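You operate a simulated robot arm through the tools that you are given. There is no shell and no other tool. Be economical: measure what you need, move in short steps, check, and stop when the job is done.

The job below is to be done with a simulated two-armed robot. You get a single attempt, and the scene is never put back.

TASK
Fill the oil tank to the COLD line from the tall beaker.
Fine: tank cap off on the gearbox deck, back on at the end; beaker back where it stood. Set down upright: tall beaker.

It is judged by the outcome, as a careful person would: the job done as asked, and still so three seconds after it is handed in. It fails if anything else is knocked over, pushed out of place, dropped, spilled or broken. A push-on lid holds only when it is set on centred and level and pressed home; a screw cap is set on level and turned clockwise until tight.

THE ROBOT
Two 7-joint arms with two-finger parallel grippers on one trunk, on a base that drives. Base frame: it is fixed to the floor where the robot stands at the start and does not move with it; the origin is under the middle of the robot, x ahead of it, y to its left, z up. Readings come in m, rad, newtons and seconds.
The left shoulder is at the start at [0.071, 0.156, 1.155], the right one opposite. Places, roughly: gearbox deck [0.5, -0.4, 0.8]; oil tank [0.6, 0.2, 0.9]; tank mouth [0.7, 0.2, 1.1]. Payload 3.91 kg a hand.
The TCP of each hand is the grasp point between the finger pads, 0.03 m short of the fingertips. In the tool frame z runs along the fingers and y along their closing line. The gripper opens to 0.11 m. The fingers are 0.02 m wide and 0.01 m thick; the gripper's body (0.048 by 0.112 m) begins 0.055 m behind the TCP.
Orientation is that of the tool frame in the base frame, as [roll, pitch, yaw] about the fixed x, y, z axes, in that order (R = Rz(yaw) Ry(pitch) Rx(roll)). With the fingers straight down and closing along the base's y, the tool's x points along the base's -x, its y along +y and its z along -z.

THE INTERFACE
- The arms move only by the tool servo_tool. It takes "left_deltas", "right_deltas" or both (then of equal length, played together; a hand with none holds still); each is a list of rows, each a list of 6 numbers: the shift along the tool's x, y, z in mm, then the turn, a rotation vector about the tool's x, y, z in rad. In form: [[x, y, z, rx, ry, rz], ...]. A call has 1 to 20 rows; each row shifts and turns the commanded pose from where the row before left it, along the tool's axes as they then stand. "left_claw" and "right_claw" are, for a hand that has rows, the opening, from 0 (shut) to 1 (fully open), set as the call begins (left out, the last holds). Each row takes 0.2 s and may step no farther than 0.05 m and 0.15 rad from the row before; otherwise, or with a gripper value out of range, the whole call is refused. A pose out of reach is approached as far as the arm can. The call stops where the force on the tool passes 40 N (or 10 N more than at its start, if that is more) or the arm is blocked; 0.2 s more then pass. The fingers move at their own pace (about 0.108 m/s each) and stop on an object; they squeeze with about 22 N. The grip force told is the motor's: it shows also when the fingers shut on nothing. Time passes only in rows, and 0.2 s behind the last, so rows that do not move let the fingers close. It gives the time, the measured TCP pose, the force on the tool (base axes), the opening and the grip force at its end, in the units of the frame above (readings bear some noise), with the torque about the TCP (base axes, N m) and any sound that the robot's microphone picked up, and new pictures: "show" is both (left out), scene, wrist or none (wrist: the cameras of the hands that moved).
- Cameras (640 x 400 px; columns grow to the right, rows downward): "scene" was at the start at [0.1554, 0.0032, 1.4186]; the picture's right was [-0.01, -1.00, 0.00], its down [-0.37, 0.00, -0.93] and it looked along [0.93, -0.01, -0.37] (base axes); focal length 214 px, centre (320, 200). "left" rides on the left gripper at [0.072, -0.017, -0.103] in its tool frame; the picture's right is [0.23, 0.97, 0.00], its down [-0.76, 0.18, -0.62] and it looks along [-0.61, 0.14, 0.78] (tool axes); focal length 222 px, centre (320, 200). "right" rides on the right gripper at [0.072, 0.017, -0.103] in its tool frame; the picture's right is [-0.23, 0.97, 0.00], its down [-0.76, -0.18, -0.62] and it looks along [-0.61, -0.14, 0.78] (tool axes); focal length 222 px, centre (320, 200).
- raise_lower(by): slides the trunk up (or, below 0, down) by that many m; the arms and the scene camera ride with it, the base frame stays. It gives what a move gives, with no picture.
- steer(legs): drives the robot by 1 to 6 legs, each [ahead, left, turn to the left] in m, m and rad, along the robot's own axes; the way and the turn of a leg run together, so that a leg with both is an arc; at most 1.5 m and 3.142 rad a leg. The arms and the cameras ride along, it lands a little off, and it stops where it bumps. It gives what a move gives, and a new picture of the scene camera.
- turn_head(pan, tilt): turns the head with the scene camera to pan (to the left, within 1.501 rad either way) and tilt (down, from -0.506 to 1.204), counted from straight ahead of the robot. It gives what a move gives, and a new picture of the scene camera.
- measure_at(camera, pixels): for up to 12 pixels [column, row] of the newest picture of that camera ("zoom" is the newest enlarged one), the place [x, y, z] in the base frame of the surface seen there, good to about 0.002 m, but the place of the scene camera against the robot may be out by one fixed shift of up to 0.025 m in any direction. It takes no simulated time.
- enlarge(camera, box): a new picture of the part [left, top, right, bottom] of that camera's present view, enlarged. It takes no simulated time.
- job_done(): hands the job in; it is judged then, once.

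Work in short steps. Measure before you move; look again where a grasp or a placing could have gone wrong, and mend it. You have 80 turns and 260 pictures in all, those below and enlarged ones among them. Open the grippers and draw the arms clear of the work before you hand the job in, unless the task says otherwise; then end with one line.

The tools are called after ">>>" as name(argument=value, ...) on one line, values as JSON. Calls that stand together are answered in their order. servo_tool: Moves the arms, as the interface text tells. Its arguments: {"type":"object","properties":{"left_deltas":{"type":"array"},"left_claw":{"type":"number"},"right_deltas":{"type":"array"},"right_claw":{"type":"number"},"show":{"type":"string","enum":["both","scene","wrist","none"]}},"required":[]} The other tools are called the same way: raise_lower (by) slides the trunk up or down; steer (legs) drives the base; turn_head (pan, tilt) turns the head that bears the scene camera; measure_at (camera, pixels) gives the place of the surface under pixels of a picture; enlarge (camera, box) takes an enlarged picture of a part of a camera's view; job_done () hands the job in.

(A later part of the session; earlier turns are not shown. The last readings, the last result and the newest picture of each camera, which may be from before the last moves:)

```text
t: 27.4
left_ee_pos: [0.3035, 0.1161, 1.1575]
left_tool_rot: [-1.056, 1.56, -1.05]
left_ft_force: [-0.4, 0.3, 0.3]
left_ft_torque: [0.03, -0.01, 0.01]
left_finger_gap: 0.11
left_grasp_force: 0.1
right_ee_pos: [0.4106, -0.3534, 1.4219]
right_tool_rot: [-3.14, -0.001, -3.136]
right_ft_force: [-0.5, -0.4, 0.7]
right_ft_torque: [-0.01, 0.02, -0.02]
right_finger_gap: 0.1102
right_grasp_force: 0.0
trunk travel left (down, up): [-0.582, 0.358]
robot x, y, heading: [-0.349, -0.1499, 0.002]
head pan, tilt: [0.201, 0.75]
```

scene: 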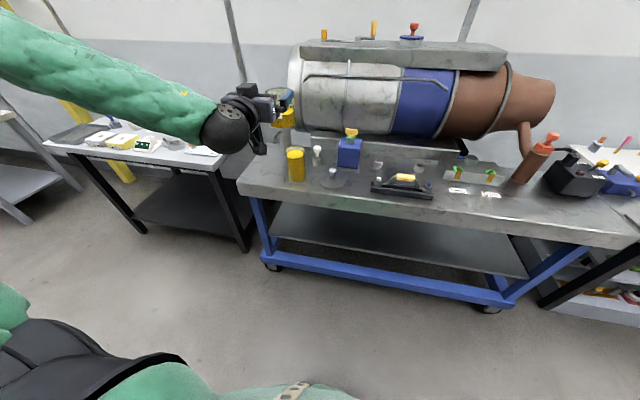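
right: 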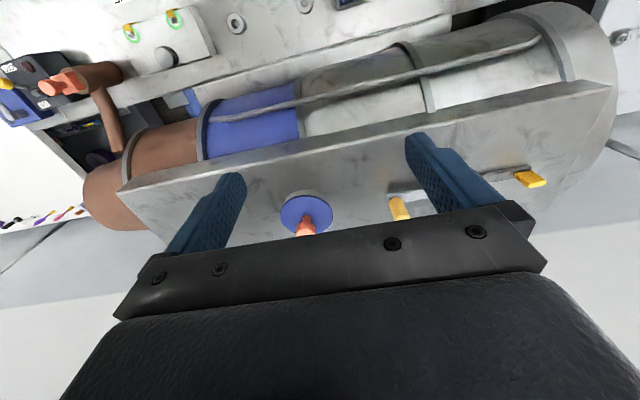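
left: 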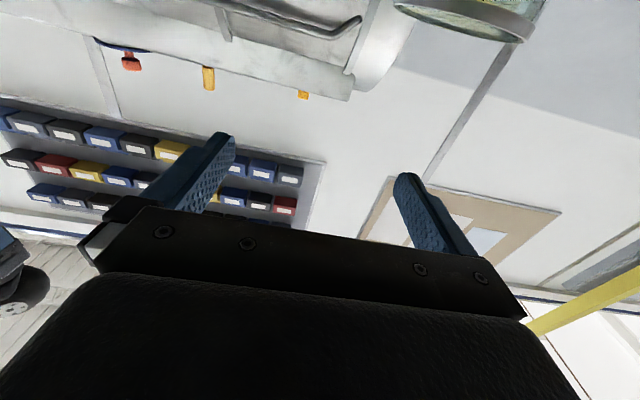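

I lower the trunk 0.27 m to bring the level hand to beaker mid-height (z≈0.886).

>>> raise_lower(by=-0.27)

>>> servo_tool(left_deltas=[[0, 0, 5, 0, 0, 0], [0, 0, 0, 0, 0, 0]])

```text
t: 30.1
left_ee_pos: [0.3038, 0.1135, 0.8901]
left_tool_rot: [-0.905, 1.56, -0.903]
left_ft_force: [0.4, -0.4, 0.0]
left_ft_torque: [-0.01, 0.01, -0.03]
left_finger_gap: 0.1099
left_grasp_force: 0.1
right_ee_pos: [0.4093, -0.3567, 1.1506]
right_tool_rot: [3.141, 0.0, -3.138]
right_ft_force: [-0.7, -0.1, 0.2]
right_ft_torque: [0.01, -0.03, 0.03]
right_finger_gap: 0.1101
right_grasp_force: 0.0
trunk travel left (down, up): [-0.312, 0.628]
robot x, y, heading: [-0.3514, -0.1468, 0.006]
head pan, tilt: [0.201, 0.75]
```

```text
t: 30.7
left_ee_pos: [0.3087, 0.1141, 0.891]
left_tool_rot: [-0.878, 1.56, -0.876]
left_ft_force: [0.8, 0.0, 0.5]
left_ft_torque: [0.0, 0.0, 0.04]
left_finger_gap: 0.1099
left_grasp_force: 0.0
right_ee_pos: [0.4101, -0.3571, 1.1501]
right_tool_rot: [3.141, 0.0, -3.138]
right_ft_force: [0.2, 0.5, -0.3]
right_ft_torque: [0.01, -0.01, 0.01]
right_finger_gap: 0.1101
right_grasp_force: 0.1
trunk travel left (down, up): [-0.312, 0.628]
robot x, y, heading: [-0.3495, -0.154, 0.005]
head pan, tilt: [0.201, 0.75]
```

scene: 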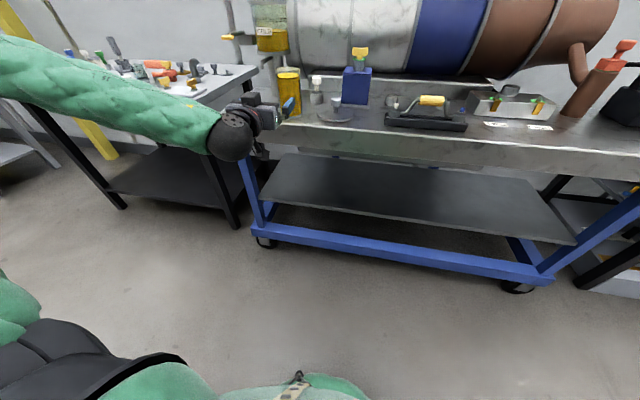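
left: 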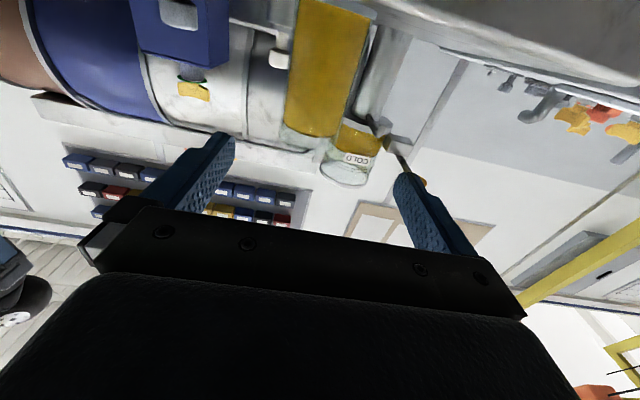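

The beaker appears between the fingers at (325,75) in the left view (upside down). I measure its front and edges to align y.

>>> measure_at(camera="left", pixels=[[320, 70], [300, 70], [345, 70], [290, 70], [358, 70], [316, 115], [336, 20], [310, 140]])

>>> turn_head(pan=0.45, tilt=0.45)

```text
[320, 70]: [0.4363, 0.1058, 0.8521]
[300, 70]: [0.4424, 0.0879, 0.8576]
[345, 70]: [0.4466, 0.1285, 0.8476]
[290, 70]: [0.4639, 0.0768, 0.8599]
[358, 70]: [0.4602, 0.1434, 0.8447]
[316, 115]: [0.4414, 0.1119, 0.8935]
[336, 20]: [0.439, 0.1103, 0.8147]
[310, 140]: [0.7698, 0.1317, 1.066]
```

```text
t: 31.5
left_ee_pos: [0.3091, 0.1137, 0.8909]
left_tool_rot: [-0.917, 1.561, -0.913]
left_ft_force: [-0.4, 0.7, 0.3]
left_ft_torque: [-0.01, -0.01, 0.0]
left_finger_gap: 0.1099
left_grasp_force: 0.0
right_ee_pos: [0.4107, -0.356, 1.1496]
right_tool_rot: [-3.141, 0.002, -3.139]
right_ft_force: [-0.2, 0.6, 0.7]
right_ft_torque: [-0.02, 0.03, 0.0]
right_finger_gap: 0.1099
right_grasp_force: 0.1
trunk travel left (down, up): [-0.312, 0.628]
robot x, y, heading: [-0.3483, -0.147, 0.007]
head pan, tilt: [0.45, 0.45]
```

scene: 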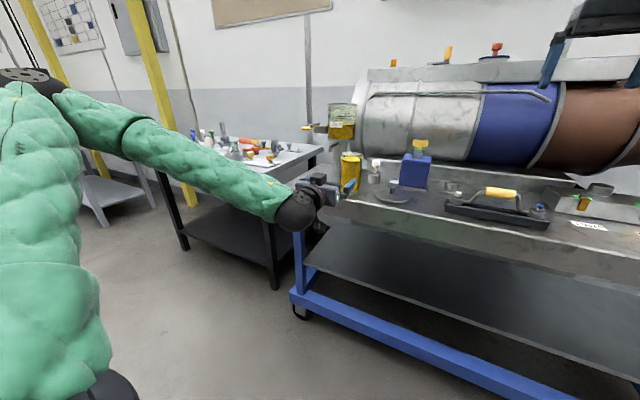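

Beaker centre ≈(0.471,0.110); hand at y≈0.114. I shift y by -4 mm and advance 160 mm, fingers straddling the beaker.

>>> servo_tool(left_deltas=[[0, -4, 30, 0, 0, 0], [0, 0, 30, 0, 0, 0], [0, 0, 30, 0, 0, 0], [0, 0, 30, 0, 0, 0], [0, 0, 25, 0, 0, 0], [0, 0, 15, 0, 0, 0], [0, 0, 0, 0, 0, 0]])

>>> enlarge(camera="scene", box=[280, 80, 440, 240])

```text
t: 33.1
left_ee_pos: [0.4698, 0.1097, 0.8911]
left_tool_rot: [-0.918, 1.561, -0.914]
left_ft_force: [0.4, -0.3, 0.8]
left_ft_torque: [0.0, -0.02, -0.01]
left_finger_gap: 0.1101
left_grasp_force: 0.1
right_ee_pos: [0.4105, -0.357, 1.1507]
right_tool_rot: [3.14, -0.001, -3.138]
right_ft_force: [0.2, -0.3, 1.1]
right_ft_torque: [-0.03, -0.01, -0.01]
right_finger_gap: 0.1099
right_grasp_force: 0.1
trunk travel left (down, up): [-0.312, 0.628]
robot x, y, heading: [-0.3495, -0.15, 0.007]
head pan, tilt: [0.45, 0.45]
```

scene: 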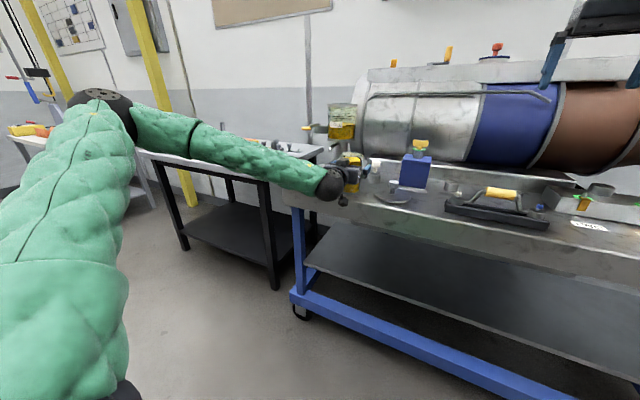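
left: 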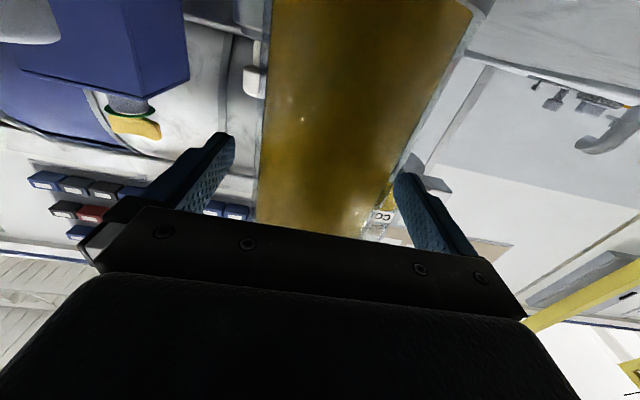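

```text
2.50 times, centred on (360, 160) of scene
```

zoom: 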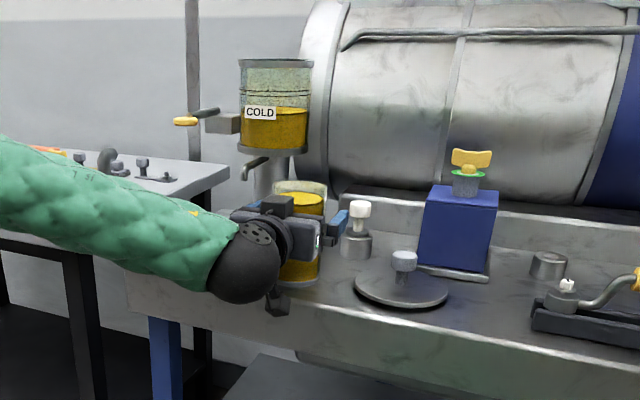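

Beaker is between the fingers. Close the grip.

>>> servo_tool(left_deltas=[[0, 0, 0, 0, 0, 0], [0, 0, 0, 0, 0, 0], [0, 0, 0, 0, 0, 0], [0, 0, 0, 0, 0, 0]], left_claw=0, show="wrist")

>>> enlarge(camera="scene", box=[320, 90, 370, 145])

```text
t: 34.1
left_ee_pos: [0.47, 0.1113, 0.8913]
left_tool_rot: [-0.906, 1.56, -0.902]
left_ft_force: [1.6, 1.2, 0.6]
left_ft_torque: [0.23, -0.11, -0.06]
left_finger_gap: 0.073
left_grasp_force: 21.9
right_ee_pos: [0.4096, -0.3574, 1.1498]
right_tool_rot: [3.141, 0.0, -3.139]
right_ft_force: [0.0, 0.7, -1.2]
right_ft_torque: [0.0, -0.03, 0.0]
right_finger_gap: 0.1101
right_grasp_force: 0.1
trunk travel left (down, up): [-0.312, 0.628]
robot x, y, heading: [-0.3504, -0.151, 0.006]
head pan, tilt: [0.45, 0.45]
```

left: 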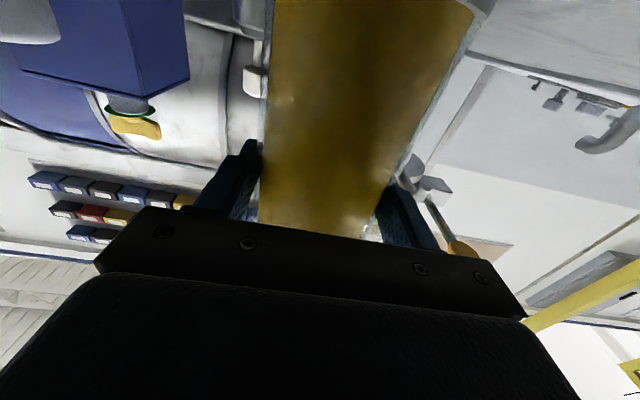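

```text
7.27 times, centred on (345, 118) of scene
```

zoom: 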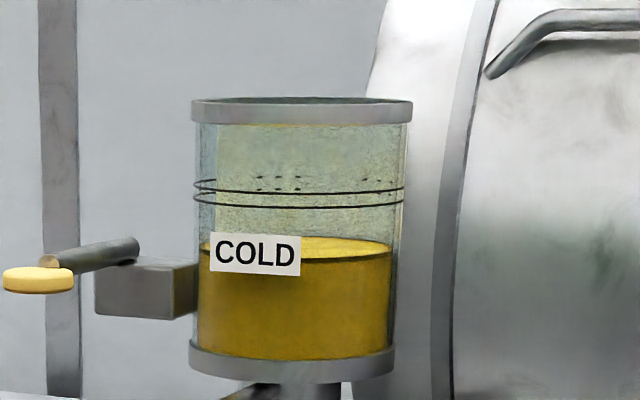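

Firm grip (gap 0.073). This side view shows the double COLD line (zoom rows 191–204) about 30 mm above the oil edge (row 258). I lift with the trunk, first 30 mm to check.

>>> raise_lower(by=0.03)

>>> enlarge(camera="scene", box=[300, 100, 420, 240])

```text
t: 34.9
left_ee_pos: [0.4695, 0.1102, 0.9202]
left_tool_rot: [-1.029, 1.562, -1.027]
left_ft_force: [0.5, -0.4, -4.4]
left_ft_torque: [0.0, 0.0, 0.02]
left_finger_gap: 0.0725
left_grasp_force: 21.6
right_ee_pos: [0.4101, -0.3571, 1.1787]
right_tool_rot: [-3.141, -0.002, -3.136]
right_ft_force: [0.8, 0.2, -0.3]
right_ft_torque: [0.03, -0.01, 0.02]
right_finger_gap: 0.11
right_grasp_force: 0.3
trunk travel left (down, up): [-0.342, 0.598]
robot x, y, heading: [-0.3472, -0.1489, 0.003]
head pan, tilt: [0.45, 0.45]
```

```text
2.86 times, centred on (360, 170) of scene
```

zoom: 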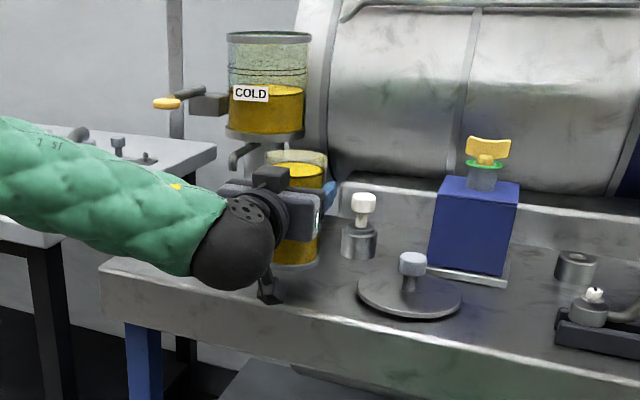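

Lifted cleanly (4.4 N). I raise on to TCP z≈1.15.

>>> raise_lower(by=0.228)

>>> turn_head(pan=0.4, tilt=0.42)

```text
t: 37.3
left_ee_pos: [0.4707, 0.1094, 1.1486]
left_tool_rot: [-0.974, 1.561, -0.971]
left_ft_force: [0.6, 0.6, -5.4]
left_ft_torque: [0.03, 0.04, 0.0]
left_finger_gap: 0.0729
left_grasp_force: 21.8
right_ee_pos: [0.4112, -0.3563, 1.4078]
right_tool_rot: [-3.141, -0.003, -3.141]
right_ft_force: [-0.5, 0.4, 0.1]
right_ft_torque: [-0.02, 0.03, -0.01]
right_finger_gap: 0.11
right_grasp_force: 0.0
trunk travel left (down, up): [-0.57, 0.37]
robot x, y, heading: [-0.3512, -0.1479, 0.004]
head pan, tilt: [0.45, 0.45]
```

```text
t: 37.9
left_ee_pos: [0.4709, 0.1096, 1.1487]
left_tool_rot: [-0.958, 1.56, -0.955]
left_ft_force: [0.2, -0.2, -5.1]
left_ft_torque: [-0.02, -0.01, 0.01]
left_finger_gap: 0.0725
left_grasp_force: 22.1
right_ee_pos: [0.4107, -0.3565, 1.408]
right_tool_rot: [-3.141, 0.0, -3.138]
right_ft_force: [-0.7, -0.1, 0.4]
right_ft_torque: [0.01, -0.01, 0.02]
right_finger_gap: 0.1101
right_grasp_force: 0.0
trunk travel left (down, up): [-0.57, 0.37]
robot x, y, heading: [-0.3475, -0.1523, 0.007]
head pan, tilt: [0.4, 0.421]
```

scene: 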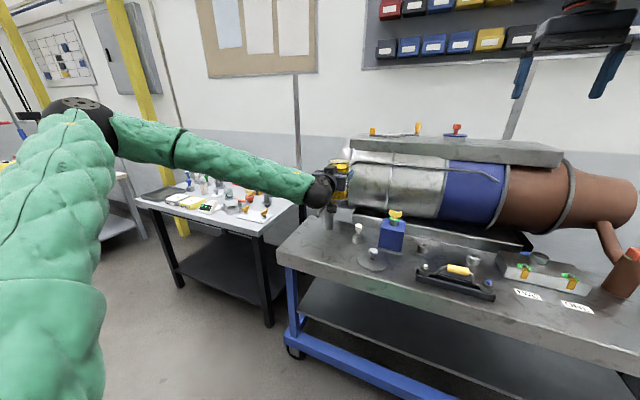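

The view is partly blocked by the arm, so I'll pour in stages and check between. Now carry the beaker forward to x 0.66 staying at y 0.11, then left to y 0.15.

>>> servo_tool(left_deltas=[[0, 0, 6, 0, 0, 0], [0, 0, 14, 0, 0, 0], [0, 0, 20, 0, 0, 0], [0, 0, 20, 0, 0, 0], [0, 0, 20, 0, 0, 0], [0, 0, 20, 0, 0, 0], [0, 0, 20, 0, 0, 0], [0, 0, 20, 0, 0, 0], [0, 0, 20, 0, 0, 0], [0, 0, 18, 0, 0, 0], [0, 0, 10, 0, 0, 0], [0, 8, 1, 0, 0, 0], [0, 12, 0, 0, 0, 0], [0, 12, 0, 0, 0, 0], [0, 8, 0, 0, 0, 0], [0, 0, 0, 0, 0, 0], [0, 0, 0, 0, 0, 0]])

>>> enlarge(camera="scene", box=[280, 110, 420, 240])

```text
t: 41.5
left_ee_pos: [0.6599, 0.1477, 1.1517]
left_tool_rot: [-0.723, 1.559, -0.719]
left_ft_force: [5.9, -22.4, 9.9]
left_ft_torque: [-1.37, -0.31, 0.0]
left_finger_gap: 0.0794
left_grasp_force: 22.0
right_ee_pos: [0.4098, -0.3594, 1.4072]
right_tool_rot: [3.14, 0.0, -3.137]
right_ft_force: [-0.7, 0.8, 0.4]
right_ft_torque: [-0.04, 0.01, -0.01]
right_finger_gap: 0.1101
right_grasp_force: 0.2
trunk travel left (down, up): [-0.57, 0.37]
robot x, y, heading: [-0.35, -0.1504, 0.007]
head pan, tilt: [0.4, 0.421]
```

scene: 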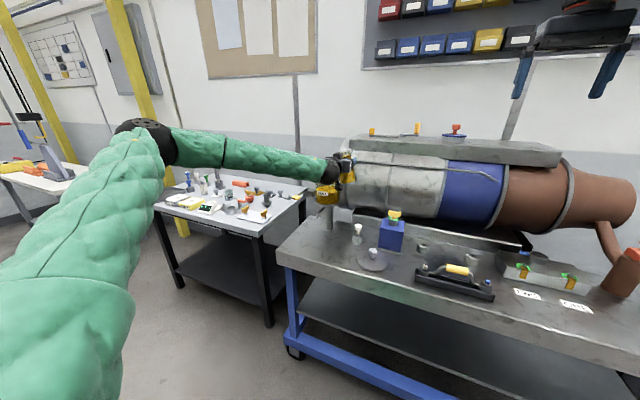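
left: 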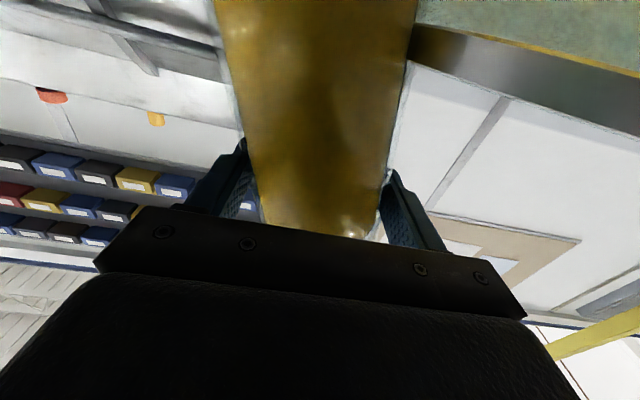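

```text
3.08 times, centred on (350, 175) of scene
```

zoom: 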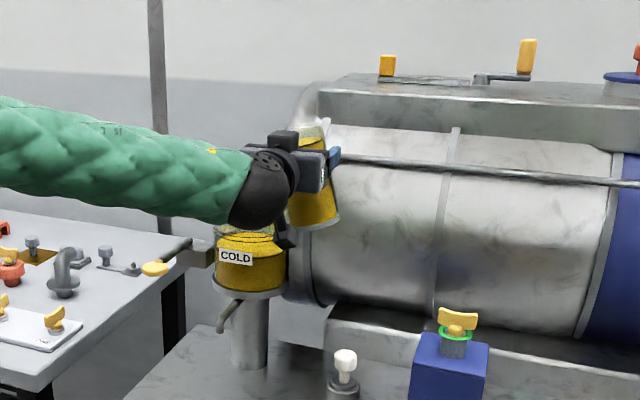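

Force -22 N in y: the beaker's foot touched the tank's rim (I overlooked its radius). I back off 35 mm in y at once and check the grip.

>>> servo_tool(left_deltas=[[0, -8, 0, 0, 0, 0], [0, -12, 0, 0, 0, 0], [0, -12, 0, 0, 0, 0], [0, -8, 0, 0, 0, 0], [0, 0, 0, 0, 0, 0], [0, 0, 0, 0, 0, 0]])

>>> enlarge(camera="scene", box=[310, 130, 390, 220])

```text
t: 42.9
left_ee_pos: [0.6598, 0.1094, 1.1489]
left_tool_rot: [-0.984, 1.56, -0.978]
left_ft_force: [-0.6, 0.0, -4.0]
left_ft_torque: [0.01, -0.03, 0.01]
left_finger_gap: 0.0682
left_grasp_force: 22.3
right_ee_pos: [0.4106, -0.357, 1.4086]
right_tool_rot: [3.141, -0.004, -3.138]
right_ft_force: [0.1, -0.2, -0.1]
right_ft_torque: [0.01, -0.02, 0.0]
right_finger_gap: 0.1101
right_grasp_force: 0.2
trunk travel left (down, up): [-0.57, 0.37]
robot x, y, heading: [-0.3484, -0.1475, -0.001]
head pan, tilt: [0.4, 0.421]
```

scene: 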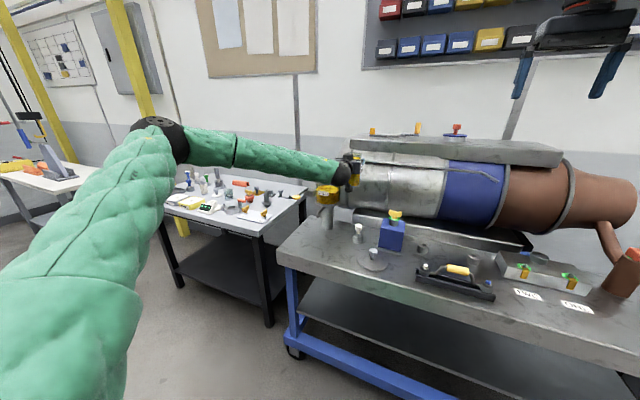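
left: 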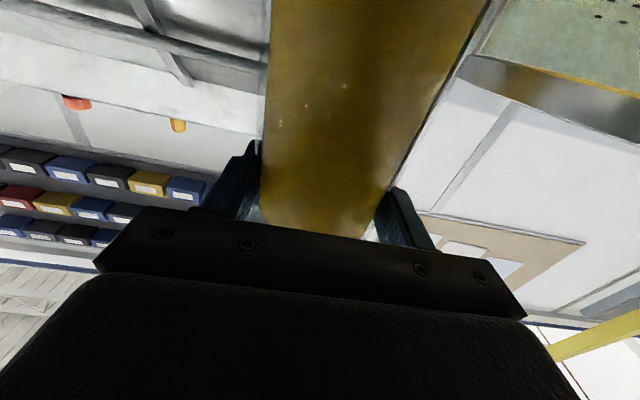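

```text
4.44 times, centred on (350, 175) of scene
```

zoom: 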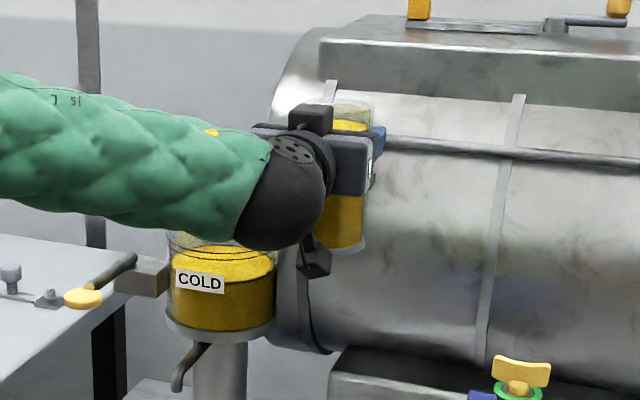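

Force-free again, but the gap reads 0.068 rather than 0.0725, so the beaker may have shifted in the grip. I measure it.

>>> measure_at(camera="left", pixels=[[360, 60], [320, 60], [400, 60], [275, 60], [440, 60], [330, 150], [380, 10]])

>>> enlarge(camera="left", box=[200, 0, 500, 260])

>>> enlarge(camera="scene", box=[335, 145, 375, 195])

```text
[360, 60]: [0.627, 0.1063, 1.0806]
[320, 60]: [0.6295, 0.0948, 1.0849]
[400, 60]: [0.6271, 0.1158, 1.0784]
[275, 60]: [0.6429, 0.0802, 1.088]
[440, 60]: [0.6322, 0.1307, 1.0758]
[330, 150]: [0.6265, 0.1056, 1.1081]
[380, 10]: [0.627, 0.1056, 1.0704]
```

```text
1.54 times, centred on (350, 130) of left
```

zoom: 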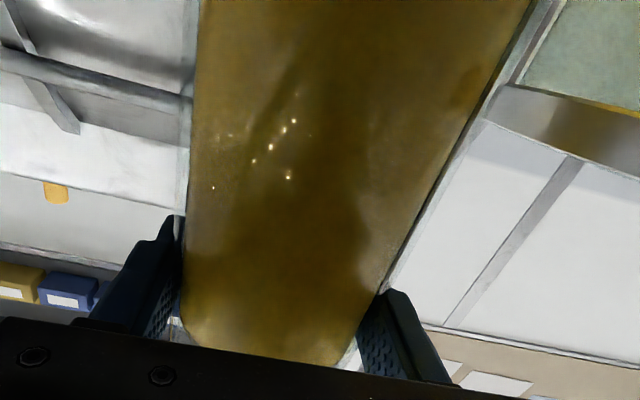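

```text
8.00 times, centred on (355, 170) of scene
```

zoom: 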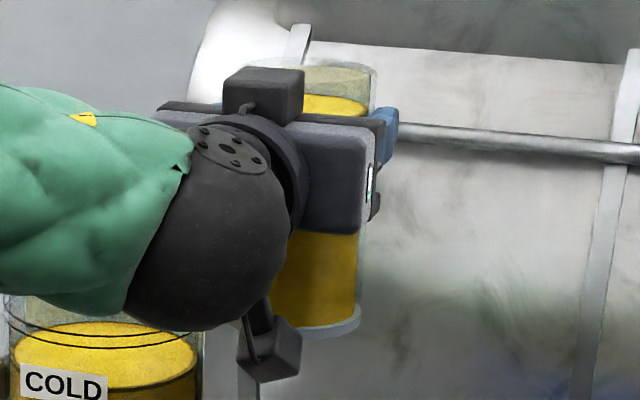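

The beaker is upright and centred (front x 0.627, TCP x 0.66). I raise 30 mm, tilt 0.3 rad toward the tank (below spill angle), then shift left so the lip is over the mouth with the foot clear of the rim.

>>> raise_lower(by=0.03)

>>> servo_tool(left_deltas=[[0, 0, 0, 0, 0, -0.04], [0, 0, 0, 0, 0, -0.06], [0, 0, 0, 0, 0, -0.06], [0, 0, 0, 0, 0, -0.06], [0, 0, 0, 0, 0, -0.05], [0, 0, 0, 0, 0, -0.03], [0, 0, 0, 0, 0, 0], [0, 0, 0, 0, 0, 0]])

>>> enlarge(camera="scene", box=[310, 120, 390, 220])

```text
t: 43.7
left_ee_pos: [0.6599, 0.11, 1.1774]
left_tool_rot: [-1.052, 1.562, -1.047]
left_ft_force: [-0.6, -0.3, -4.0]
left_ft_torque: [-0.04, 0.0, -0.01]
left_finger_gap: 0.0683
left_grasp_force: 22.3
right_ee_pos: [0.4107, -0.3568, 1.4361]
right_tool_rot: [-3.141, -0.001, -3.139]
right_ft_force: [0.9, -0.6, 0.6]
right_ft_torque: [-0.01, 0.01, 0.0]
right_finger_gap: 0.11
right_grasp_force: 0.1
trunk travel left (down, up): [-0.6, 0.34]
robot x, y, heading: [-0.3495, -0.1498, 0.006]
head pan, tilt: [0.4, 0.421]
```

```text
t: 45.5
left_ee_pos: [0.661, 0.1106, 1.1779]
left_tool_rot: [-1.552, 1.263, -1.549]
left_ft_force: [0.2, -0.4, -3.8]
left_ft_torque: [0.07, -0.02, -0.02]
left_finger_gap: 0.0683
left_grasp_force: 22.3
right_ee_pos: [0.4103, -0.3573, 1.4391]
right_tool_rot: [3.14, -0.001, -3.137]
right_ft_force: [0.8, -0.7, 0.3]
right_ft_torque: [0.01, 0.0, 0.02]
right_finger_gap: 0.1098
right_grasp_force: 0.0
trunk travel left (down, up): [-0.6, 0.34]
robot x, y, heading: [-0.3522, -0.15, 0.004]
head pan, tilt: [0.4, 0.421]
```

scene: 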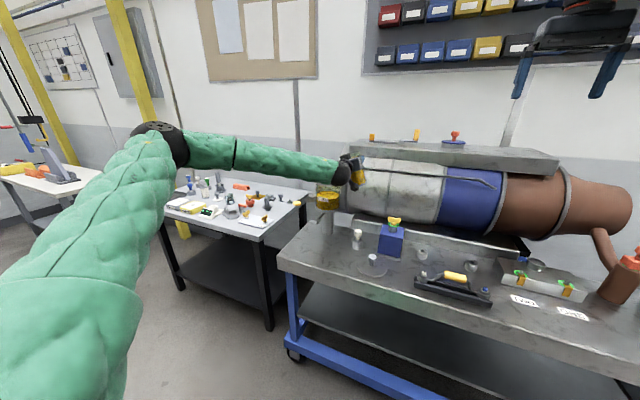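
left: 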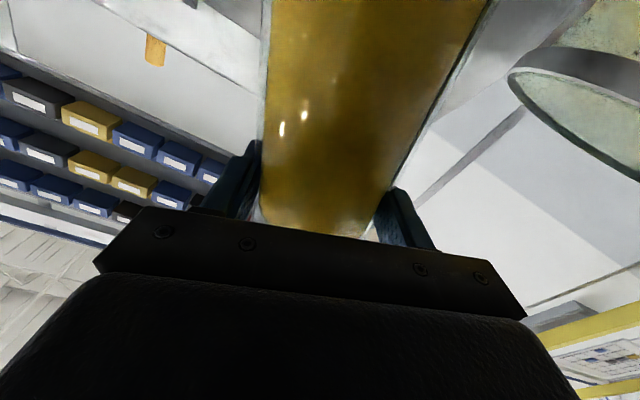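

```text
4.00 times, centred on (350, 170) of scene
```

zoom: 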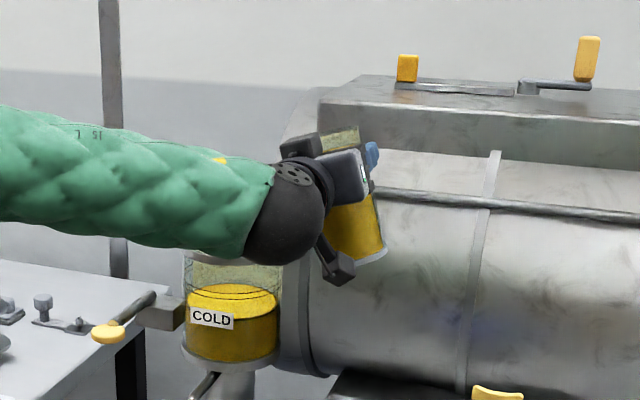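

Roll works, and the tank remains visible under the wrist. Now shift +38 mm in y (in rolled tool axes).

>>> servo_tool(left_deltas=[[-1.8, 5.7, 0, 0, 0, 0], [-3, 9.6, 0, 0, 0, 0], [-3, 9.6, 0, 0, 0, 0], [-2.4, 7.6, 0, 0, 0, 0], [-1.2, 3.8, 0, 0, 0, 0], [0, 0, 0, 0, 0, 0]])

>>> enlarge(camera="scene", box=[310, 120, 390, 220])

```text
t: 46.9
left_ee_pos: [0.6604, 0.1477, 1.1783]
left_tool_rot: [-1.55, 1.26, -1.55]
left_ft_force: [-0.7, -0.2, -4.0]
left_ft_torque: [0.06, -0.02, -0.01]
left_finger_gap: 0.0682
left_grasp_force: 22.0
right_ee_pos: [0.4117, -0.3557, 1.4389]
right_tool_rot: [3.141, -0.003, -3.137]
right_ft_force: [0.7, -0.9, 0.4]
right_ft_torque: [-0.03, 0.05, -0.03]
right_finger_gap: 0.1101
right_grasp_force: 0.0
trunk travel left (down, up): [-0.6, 0.34]
robot x, y, heading: [-0.3522, -0.1487, 0.001]
head pan, tilt: [0.4, 0.421]
```

scene: 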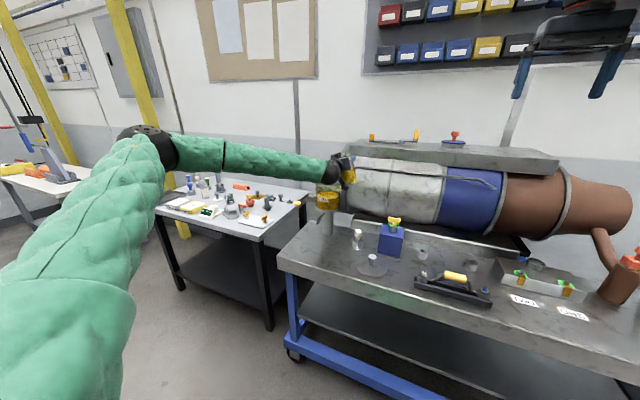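
left: 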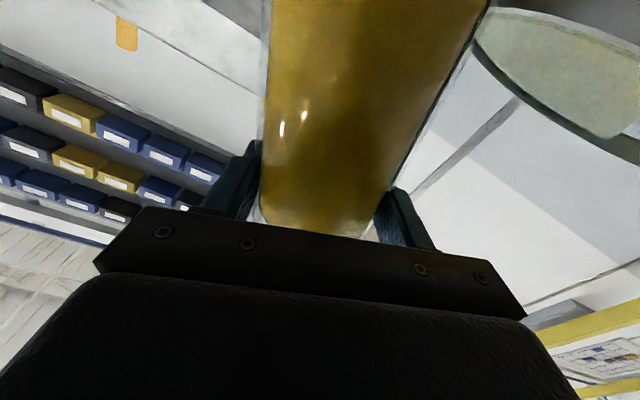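

```text
4.00 times, centred on (350, 170) of scene
```

zoom: 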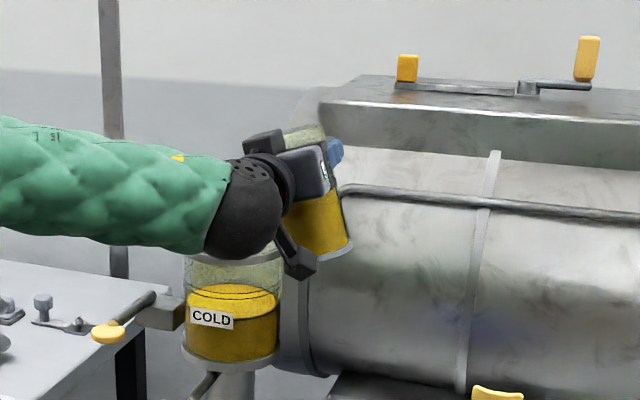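

No contact. I tilt on 0.3 rad slowly (to ~34°) so it just starts to pour, and watch.

>>> servo_tool(left_deltas=[[0, 0, 0, 0, 0, -0.04], [0, 0, 0, 0, 0, -0.05], [0, 0, 0, 0, 0, -0.05], [0, 0, 0, 0, 0, -0.05], [0, 0, 0, 0, 0, -0.05], [0, 0, 0, 0, 0, -0.06], [0, 0, 0, 0, 0, 0], [0, 0, 0, 0, 0, 0], [0, 0, 0, 0, 0, 0]])

>>> enlarge(camera="scene", box=[310, 130, 370, 220])

```text
t: 48.9
left_ee_pos: [0.6584, 0.1488, 1.1793]
left_tool_rot: [-1.562, 0.963, -1.559]
left_ft_force: [0.6, 0.8, -3.7]
left_ft_torque: [0.15, -0.02, -0.01]
left_finger_gap: 0.068
left_grasp_force: 22.0
right_ee_pos: [0.4107, -0.3567, 1.438]
right_tool_rot: [-3.141, -0.004, -3.138]
right_ft_force: [0.1, 0.3, 0.0]
right_ft_torque: [0.0, 0.03, 0.01]
right_finger_gap: 0.1101
right_grasp_force: 0.1
trunk travel left (down, up): [-0.6, 0.34]
robot x, y, heading: [-0.3501, -0.1482, 0.003]
head pan, tilt: [0.4, 0.421]
```

scene: 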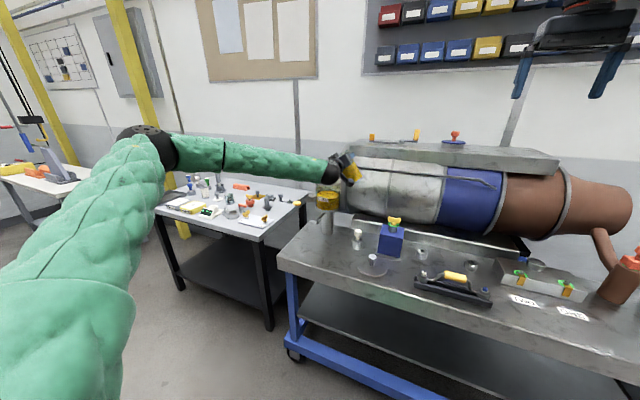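
left: 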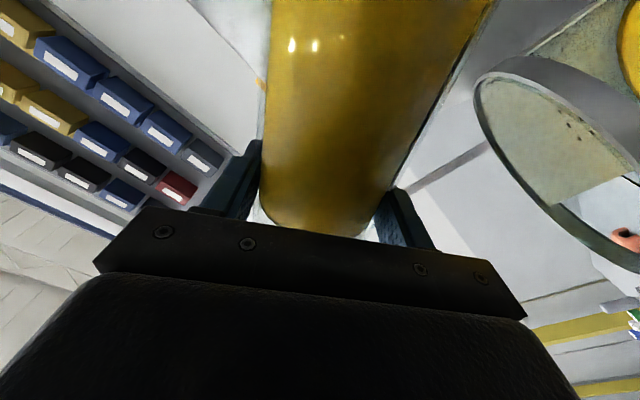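

```text
4.44 times, centred on (340, 175) of scene
```

zoom: 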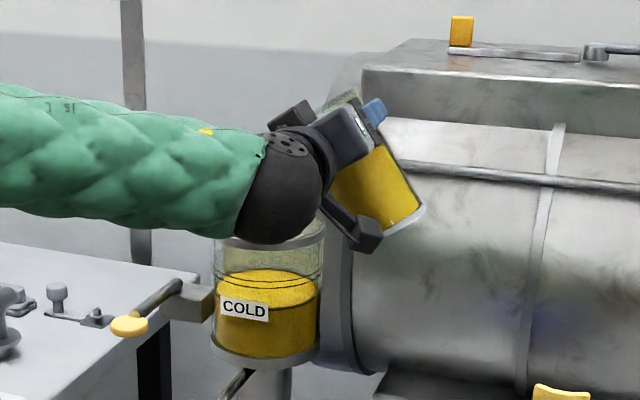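

Weight 3.7 N and nothing touched. Continue slowly to ~50°.

>>> servo_tool(left_deltas=[[0, 0, 0, 0, 0, -0.035], [0, 0, 0, 0, 0, -0.035], [0, 0, 0, 0, 0, -0.035], [0, 0, 0, 0, 0, -0.035], [0, 0, 0, 0, 0, -0.035], [0, 0, 0, 0, 0, -0.035], [0, 0, 0, 0, 0, -0.035], [0, 0, 0, 0, 0, -0.025], [0, 0, 0, 0, 0, 0], [0, 0, 0, 0, 0, 0], [0, 0, 0, 0, 0, 0]])

>>> enlarge(camera="scene", box=[310, 160, 360, 220])

```text
t: 51.3
left_ee_pos: [0.6599, 0.1487, 1.1784]
left_tool_rot: [-1.563, 0.694, -1.563]
left_ft_force: [0.4, -0.3, -3.1]
left_ft_torque: [0.16, 0.03, -0.01]
left_finger_gap: 0.0679
left_grasp_force: 22.2
right_ee_pos: [0.4124, -0.3568, 1.438]
right_tool_rot: [-3.141, -0.002, -3.137]
right_ft_force: [1.0, -0.1, -0.1]
right_ft_torque: [0.02, 0.01, 0.02]
right_finger_gap: 0.1097
right_grasp_force: 0.2
trunk travel left (down, up): [-0.6, 0.34]
robot x, y, heading: [-0.3531, -0.1457, 0.004]
head pan, tilt: [0.4, 0.421]
```

scene: 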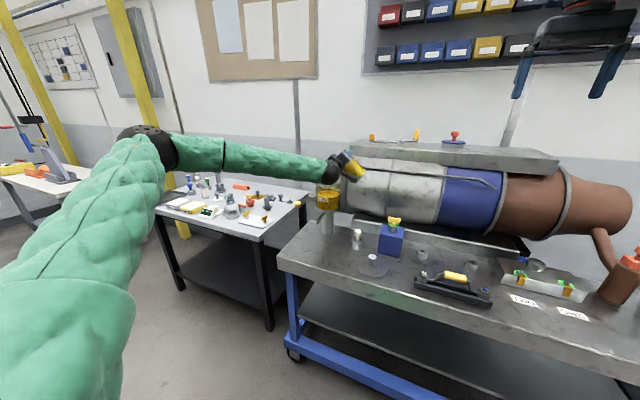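
left: 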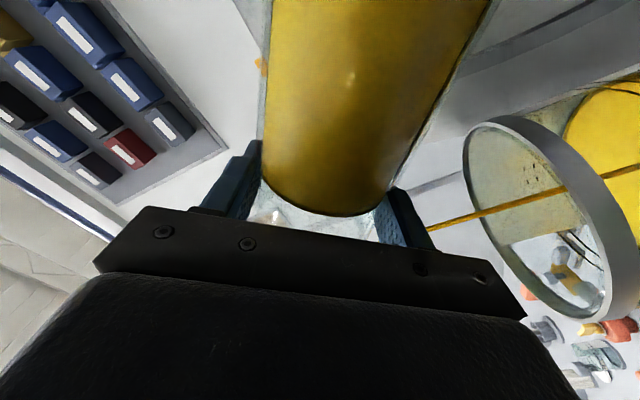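

```text
6.67 times, centred on (335, 190) of scene
```

zoom: 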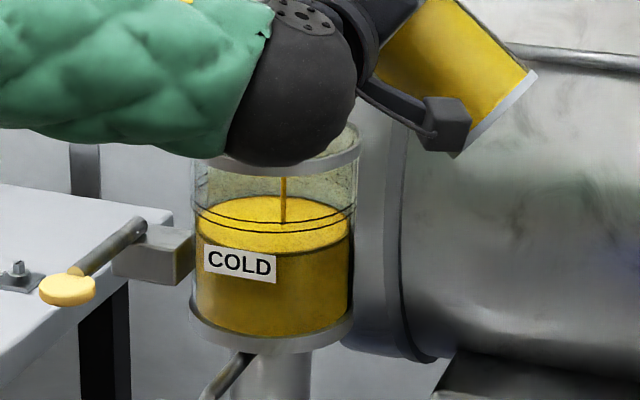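

The stream falls cleanly into the tank. I measure the oil surface height now (start was 1.0205 in scene reading; line ≈1.0505–1.055).

>>> measure_at(camera="zoom", pixels=[[240, 212], [320, 215], [250, 240], [310, 240], [276, 218], [276, 233], [276, 225], [276, 252], [300, 205]])

```text
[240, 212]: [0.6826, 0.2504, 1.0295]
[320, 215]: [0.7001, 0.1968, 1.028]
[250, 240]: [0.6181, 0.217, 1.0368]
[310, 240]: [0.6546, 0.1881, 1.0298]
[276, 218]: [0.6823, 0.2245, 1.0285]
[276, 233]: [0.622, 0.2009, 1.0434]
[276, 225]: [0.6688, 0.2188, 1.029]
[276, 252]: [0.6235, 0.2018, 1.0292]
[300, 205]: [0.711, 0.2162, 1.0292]
```

I enlarge more strongly on the line to pin its height.

>>> enlarge(camera="scene", box=[322, 184, 342, 204])

```text
16.00 times, centred on (332, 194) of scene
```

zoom: 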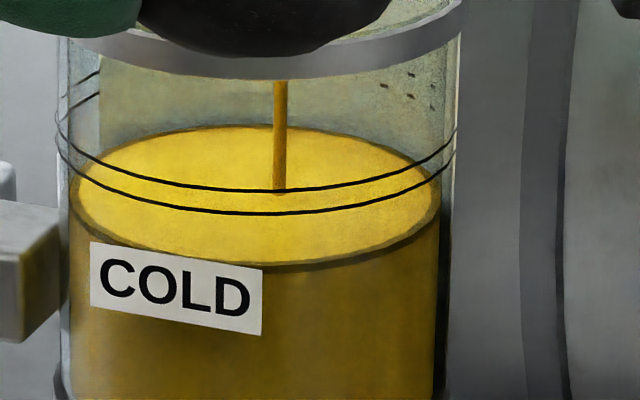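

Measure the line pixels and the surface edge directly.

>>> measure_at(camera="zoom", pixels=[[250, 190], [250, 213], [200, 186], [200, 208], [350, 186], [350, 205], [300, 262], [330, 258], [200, 150], [150, 195], [150, 175], [240, 201]])

```text
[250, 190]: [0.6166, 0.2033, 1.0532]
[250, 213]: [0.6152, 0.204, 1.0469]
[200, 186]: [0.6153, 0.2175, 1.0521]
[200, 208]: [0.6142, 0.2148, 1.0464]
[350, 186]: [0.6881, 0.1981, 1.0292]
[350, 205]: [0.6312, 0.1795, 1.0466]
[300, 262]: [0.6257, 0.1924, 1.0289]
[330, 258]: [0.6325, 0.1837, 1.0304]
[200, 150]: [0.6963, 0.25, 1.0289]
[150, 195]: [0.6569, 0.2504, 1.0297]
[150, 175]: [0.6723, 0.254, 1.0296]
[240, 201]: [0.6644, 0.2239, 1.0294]
```

COLD band spans z 1.0465–1.053 (scene); oil is now at 1.029. I tilt further to ~60° and let it run.

>>> servo_tool(left_deltas=[[0, 0, 0, 0, 0, -0.03], [0, 0, 0, 0, 0, -0.03], [0, 0, 0, 0, 0, -0.03], [0, 0, 0, 0, 0, -0.03], [0, 0, 0, 0, 0, -0.03], [0, 0, 0, 0, 0, -0.03], [0, 0, 0, 0, 0, 0], [0, 0, 0, 0, 0, 0], [0, 0, 0, 0, 0, 0], [0, 0, 0, 0, 0, 0], [0, 0, 0, 0, 0, 0], [0, 0, 0, 0, 0, 0]], show="scene")

>>> enlarge(camera="scene", box=[322, 184, 342, 204])

>>> measure_at(camera="zoom", pixels=[[200, 150], [240, 201], [180, 150], [330, 150], [300, 245]])

```text
t: 53.9
left_ee_pos: [0.6616, 0.1498, 1.1794]
left_tool_rot: [-1.564, 0.514, -1.564]
left_ft_force: [0.1, -0.3, -2.3]
left_ft_torque: [0.11, 0.0, -0.02]
left_finger_gap: 0.0679
left_grasp_force: 22.0
right_ee_pos: [0.411, -0.3565, 1.4375]
right_tool_rot: [-3.141, -0.001, -3.137]
right_ft_force: [0.2, 0.0, -0.2]
right_ft_torque: [0.01, 0.02, 0.0]
right_finger_gap: 0.11
right_grasp_force: 0.0
trunk travel left (down, up): [-0.6, 0.34]
robot x, y, heading: [-0.3507, -0.1508, 0.0]
head pan, tilt: [0.4, 0.421]
```

scene: 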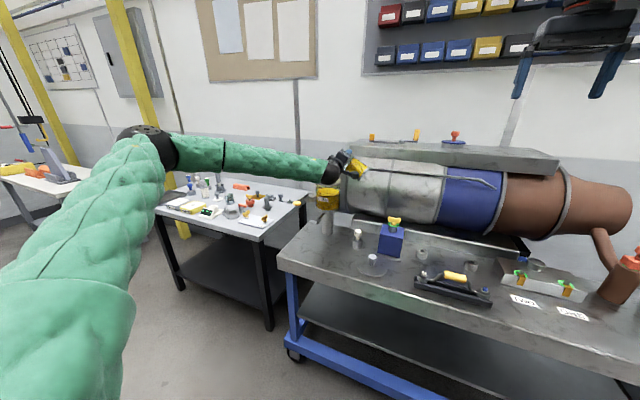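

```text
16.00 times, centred on (332, 194) of scene
```

zoom: 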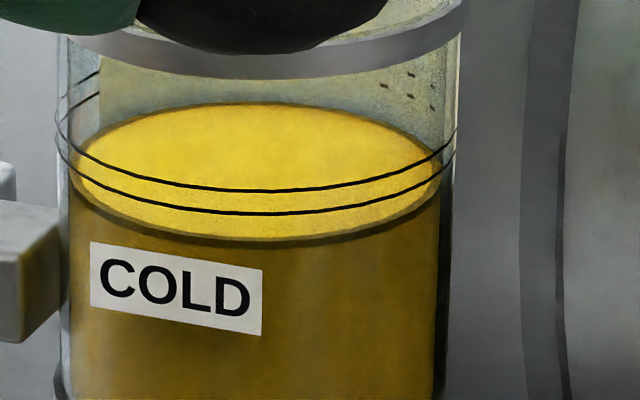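

```text
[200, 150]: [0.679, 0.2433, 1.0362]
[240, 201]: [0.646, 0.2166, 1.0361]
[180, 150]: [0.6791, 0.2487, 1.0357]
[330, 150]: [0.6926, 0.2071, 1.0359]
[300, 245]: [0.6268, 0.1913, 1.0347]
```

Level 1.036, flow stopped. Another 0.12 rad.

>>> servo_tool(left_deltas=[[0, 0, 0, 0, 0, -0.03], [0, 0, 0, 0, 0, -0.03], [0, 0, 0, 0, 0, -0.03], [0, 0, 0, 0, 0, -0.03], [0, 0, 0, 0, 0, 0], [0, 0, 0, 0, 0, 0], [0, 0, 0, 0, 0, 0], [0, 0, 0, 0, 0, 0], [0, 0, 0, 0, 0, 0], [0, 0, 0, 0, 0, 0]], show="scene")

>>> enlarge(camera="scene", box=[322, 184, 342, 204])

>>> measure_at(camera="zoom", pixels=[[200, 150], [240, 201], [180, 140], [330, 140]])

```text
t: 56.1
left_ee_pos: [0.6478, 0.1502, 1.2089]
left_tool_rot: [-1.573, 0.398, -1.567]
left_ft_force: [-0.5, -0.7, -1.1]
left_ft_torque: [0.13, 0.01, -0.01]
left_finger_gap: 0.0682
left_grasp_force: 21.9
left hand out of reach, approached as far as the arm can: row 2, 3, 4
right_ee_pos: [0.4099, -0.3565, 1.4384]
right_tool_rot: [3.141, 0.001, -3.139]
right_ft_force: [-0.2, 0.2, 0.3]
right_ft_torque: [-0.06, 0.0, 0.01]
right_finger_gap: 0.1098
right_grasp_force: 0.0
trunk travel left (down, up): [-0.6, 0.34]
robot x, y, heading: [-0.3485, -0.149, 0.004]
head pan, tilt: [0.4, 0.421]
```

scene: 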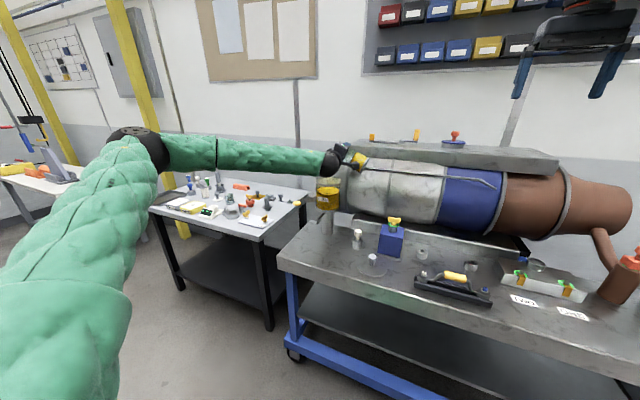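

```text
16.00 times, centred on (332, 194) of scene
```

zoom: 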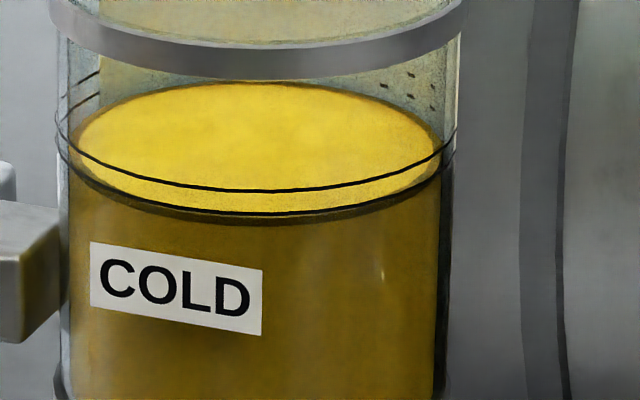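

```text
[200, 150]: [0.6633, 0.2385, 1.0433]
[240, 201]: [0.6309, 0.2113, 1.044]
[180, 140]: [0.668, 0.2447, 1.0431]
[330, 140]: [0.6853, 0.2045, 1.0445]
```

Level 1.0437, the arm is at a wrist limit (hand rose 30 mm but the tilt is reached; the stream still lands in the tank). I add just 0.05 rad and check.

>>> servo_tool(left_deltas=[[0, 0, 0, 0, 0, -0.02], [0, 0, 0, 0, 0, -0.015], [0, 0, 0, 0, 0, -0.015], [0, 0, 0, 0, 0, 0], [0, 0, 0, 0, 0, 0], [0, 0, 0, 0, 0, 0], [0, 0, 0, 0, 0, 0], [0, 0, 0, 0, 0, 0]])

>>> enlarge(camera="scene", box=[322, 184, 342, 204])

>>> measure_at(camera="zoom", pixels=[[200, 150], [240, 175], [180, 140], [330, 140]])

```text
t: 57.9
left_ee_pos: [0.6417, 0.1513, 1.2253]
left_tool_rot: [-1.573, 0.347, -1.566]
left_ft_force: [0.0, 0.3, -2.1]
left_ft_torque: [0.07, 0.02, -0.03]
left_finger_gap: 0.0683
left_grasp_force: 22.1
left hand out of reach, approached as far as the arm can: row 1, 2, 3
right_ee_pos: [0.4111, -0.3573, 1.4382]
right_tool_rot: [-3.141, 0.001, -3.139]
right_ft_force: [0.1, -0.3, -0.7]
right_ft_torque: [-0.04, 0.03, 0.03]
right_finger_gap: 0.1099
right_grasp_force: 0.2
trunk travel left (down, up): [-0.6, 0.34]
robot x, y, heading: [-0.3505, -0.1511, 0.005]
head pan, tilt: [0.4, 0.421]
```

scene: 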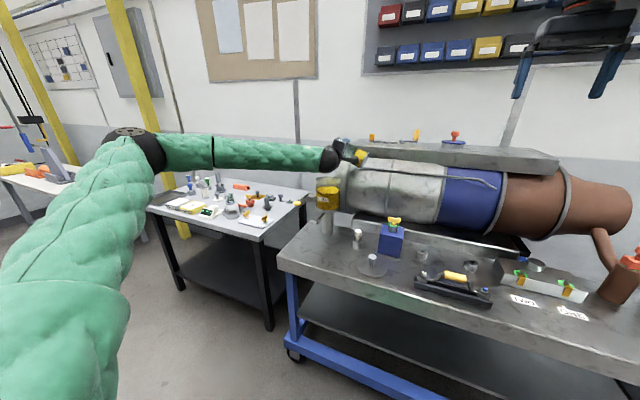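
left: 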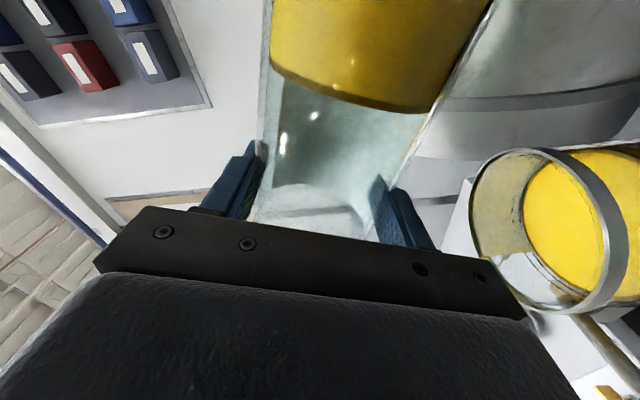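

```text
16.00 times, centred on (332, 194) of scene
```

zoom: 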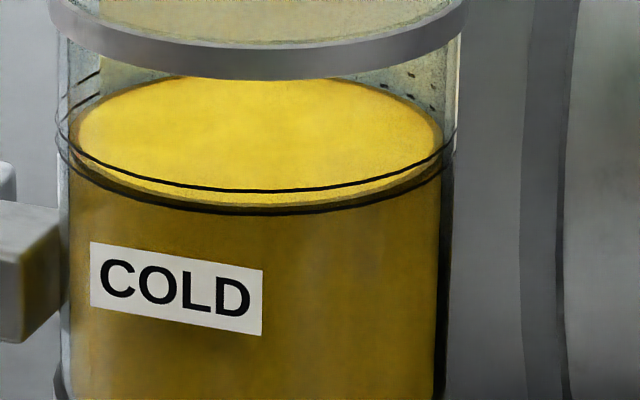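

```text
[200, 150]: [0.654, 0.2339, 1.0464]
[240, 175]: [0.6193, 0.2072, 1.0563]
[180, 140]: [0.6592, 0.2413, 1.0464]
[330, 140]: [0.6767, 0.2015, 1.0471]
```

Level 1.0467, right at the band's lower line; band middle is 1.050. One more 0.05 rad should bring ~3 mm; the lip at x≈0.636 is still well inside the mouth.

>>> servo_tool(left_deltas=[[0, 0, 0, 0, 0, -0.02], [0, 0, 0, 0, 0, -0.015], [0, 0, 0, 0, 0, -0.015], [0, 0, 0, 0, 0, 0], [0, 0, 0, 0, 0, 0], [0, 0, 0, 0, 0, 0], [0, 0, 0, 0, 0, 0], [0, 0, 0, 0, 0, 0]], show="scene")

>>> enlarge(camera="scene", box=[322, 184, 342, 204])

>>> measure_at(camera="zoom", pixels=[[200, 130], [240, 150], [180, 130], [330, 130]])

```text
t: 59.7
left_ee_pos: [0.6372, 0.1543, 1.242]
left_tool_rot: [-1.571, 0.297, -1.565]
left_ft_force: [-0.7, 0.8, -2.1]
left_ft_torque: [0.08, 0.01, -0.02]
left_finger_gap: 0.0681
left_grasp_force: 22.2
left hand out of reach, approached as far as the arm can: row 1, 2, 3
right_ee_pos: [0.4096, -0.3566, 1.4388]
right_tool_rot: [3.141, 0.001, -3.138]
right_ft_force: [0.8, -0.2, 0.0]
right_ft_torque: [-0.01, 0.02, 0.02]
right_finger_gap: 0.1103
right_grasp_force: 0.0
trunk travel left (down, up): [-0.6, 0.34]
robot x, y, heading: [-0.3508, -0.15, 0.004]
head pan, tilt: [0.4, 0.421]
```

scene: 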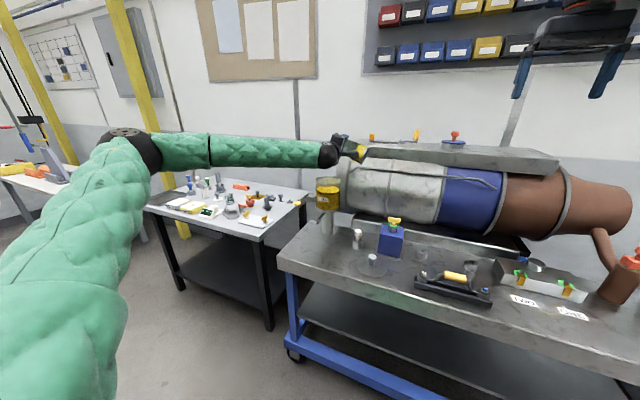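

```text
16.00 times, centred on (332, 194) of scene
```

zoom: 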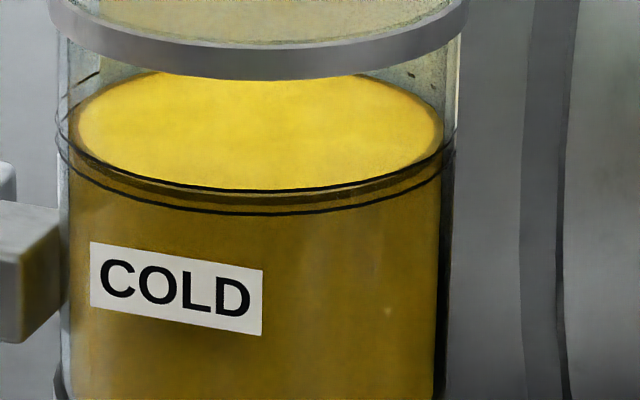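

```text
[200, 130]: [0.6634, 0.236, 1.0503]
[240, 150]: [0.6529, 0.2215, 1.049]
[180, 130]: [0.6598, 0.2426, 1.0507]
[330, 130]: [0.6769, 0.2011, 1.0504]
```

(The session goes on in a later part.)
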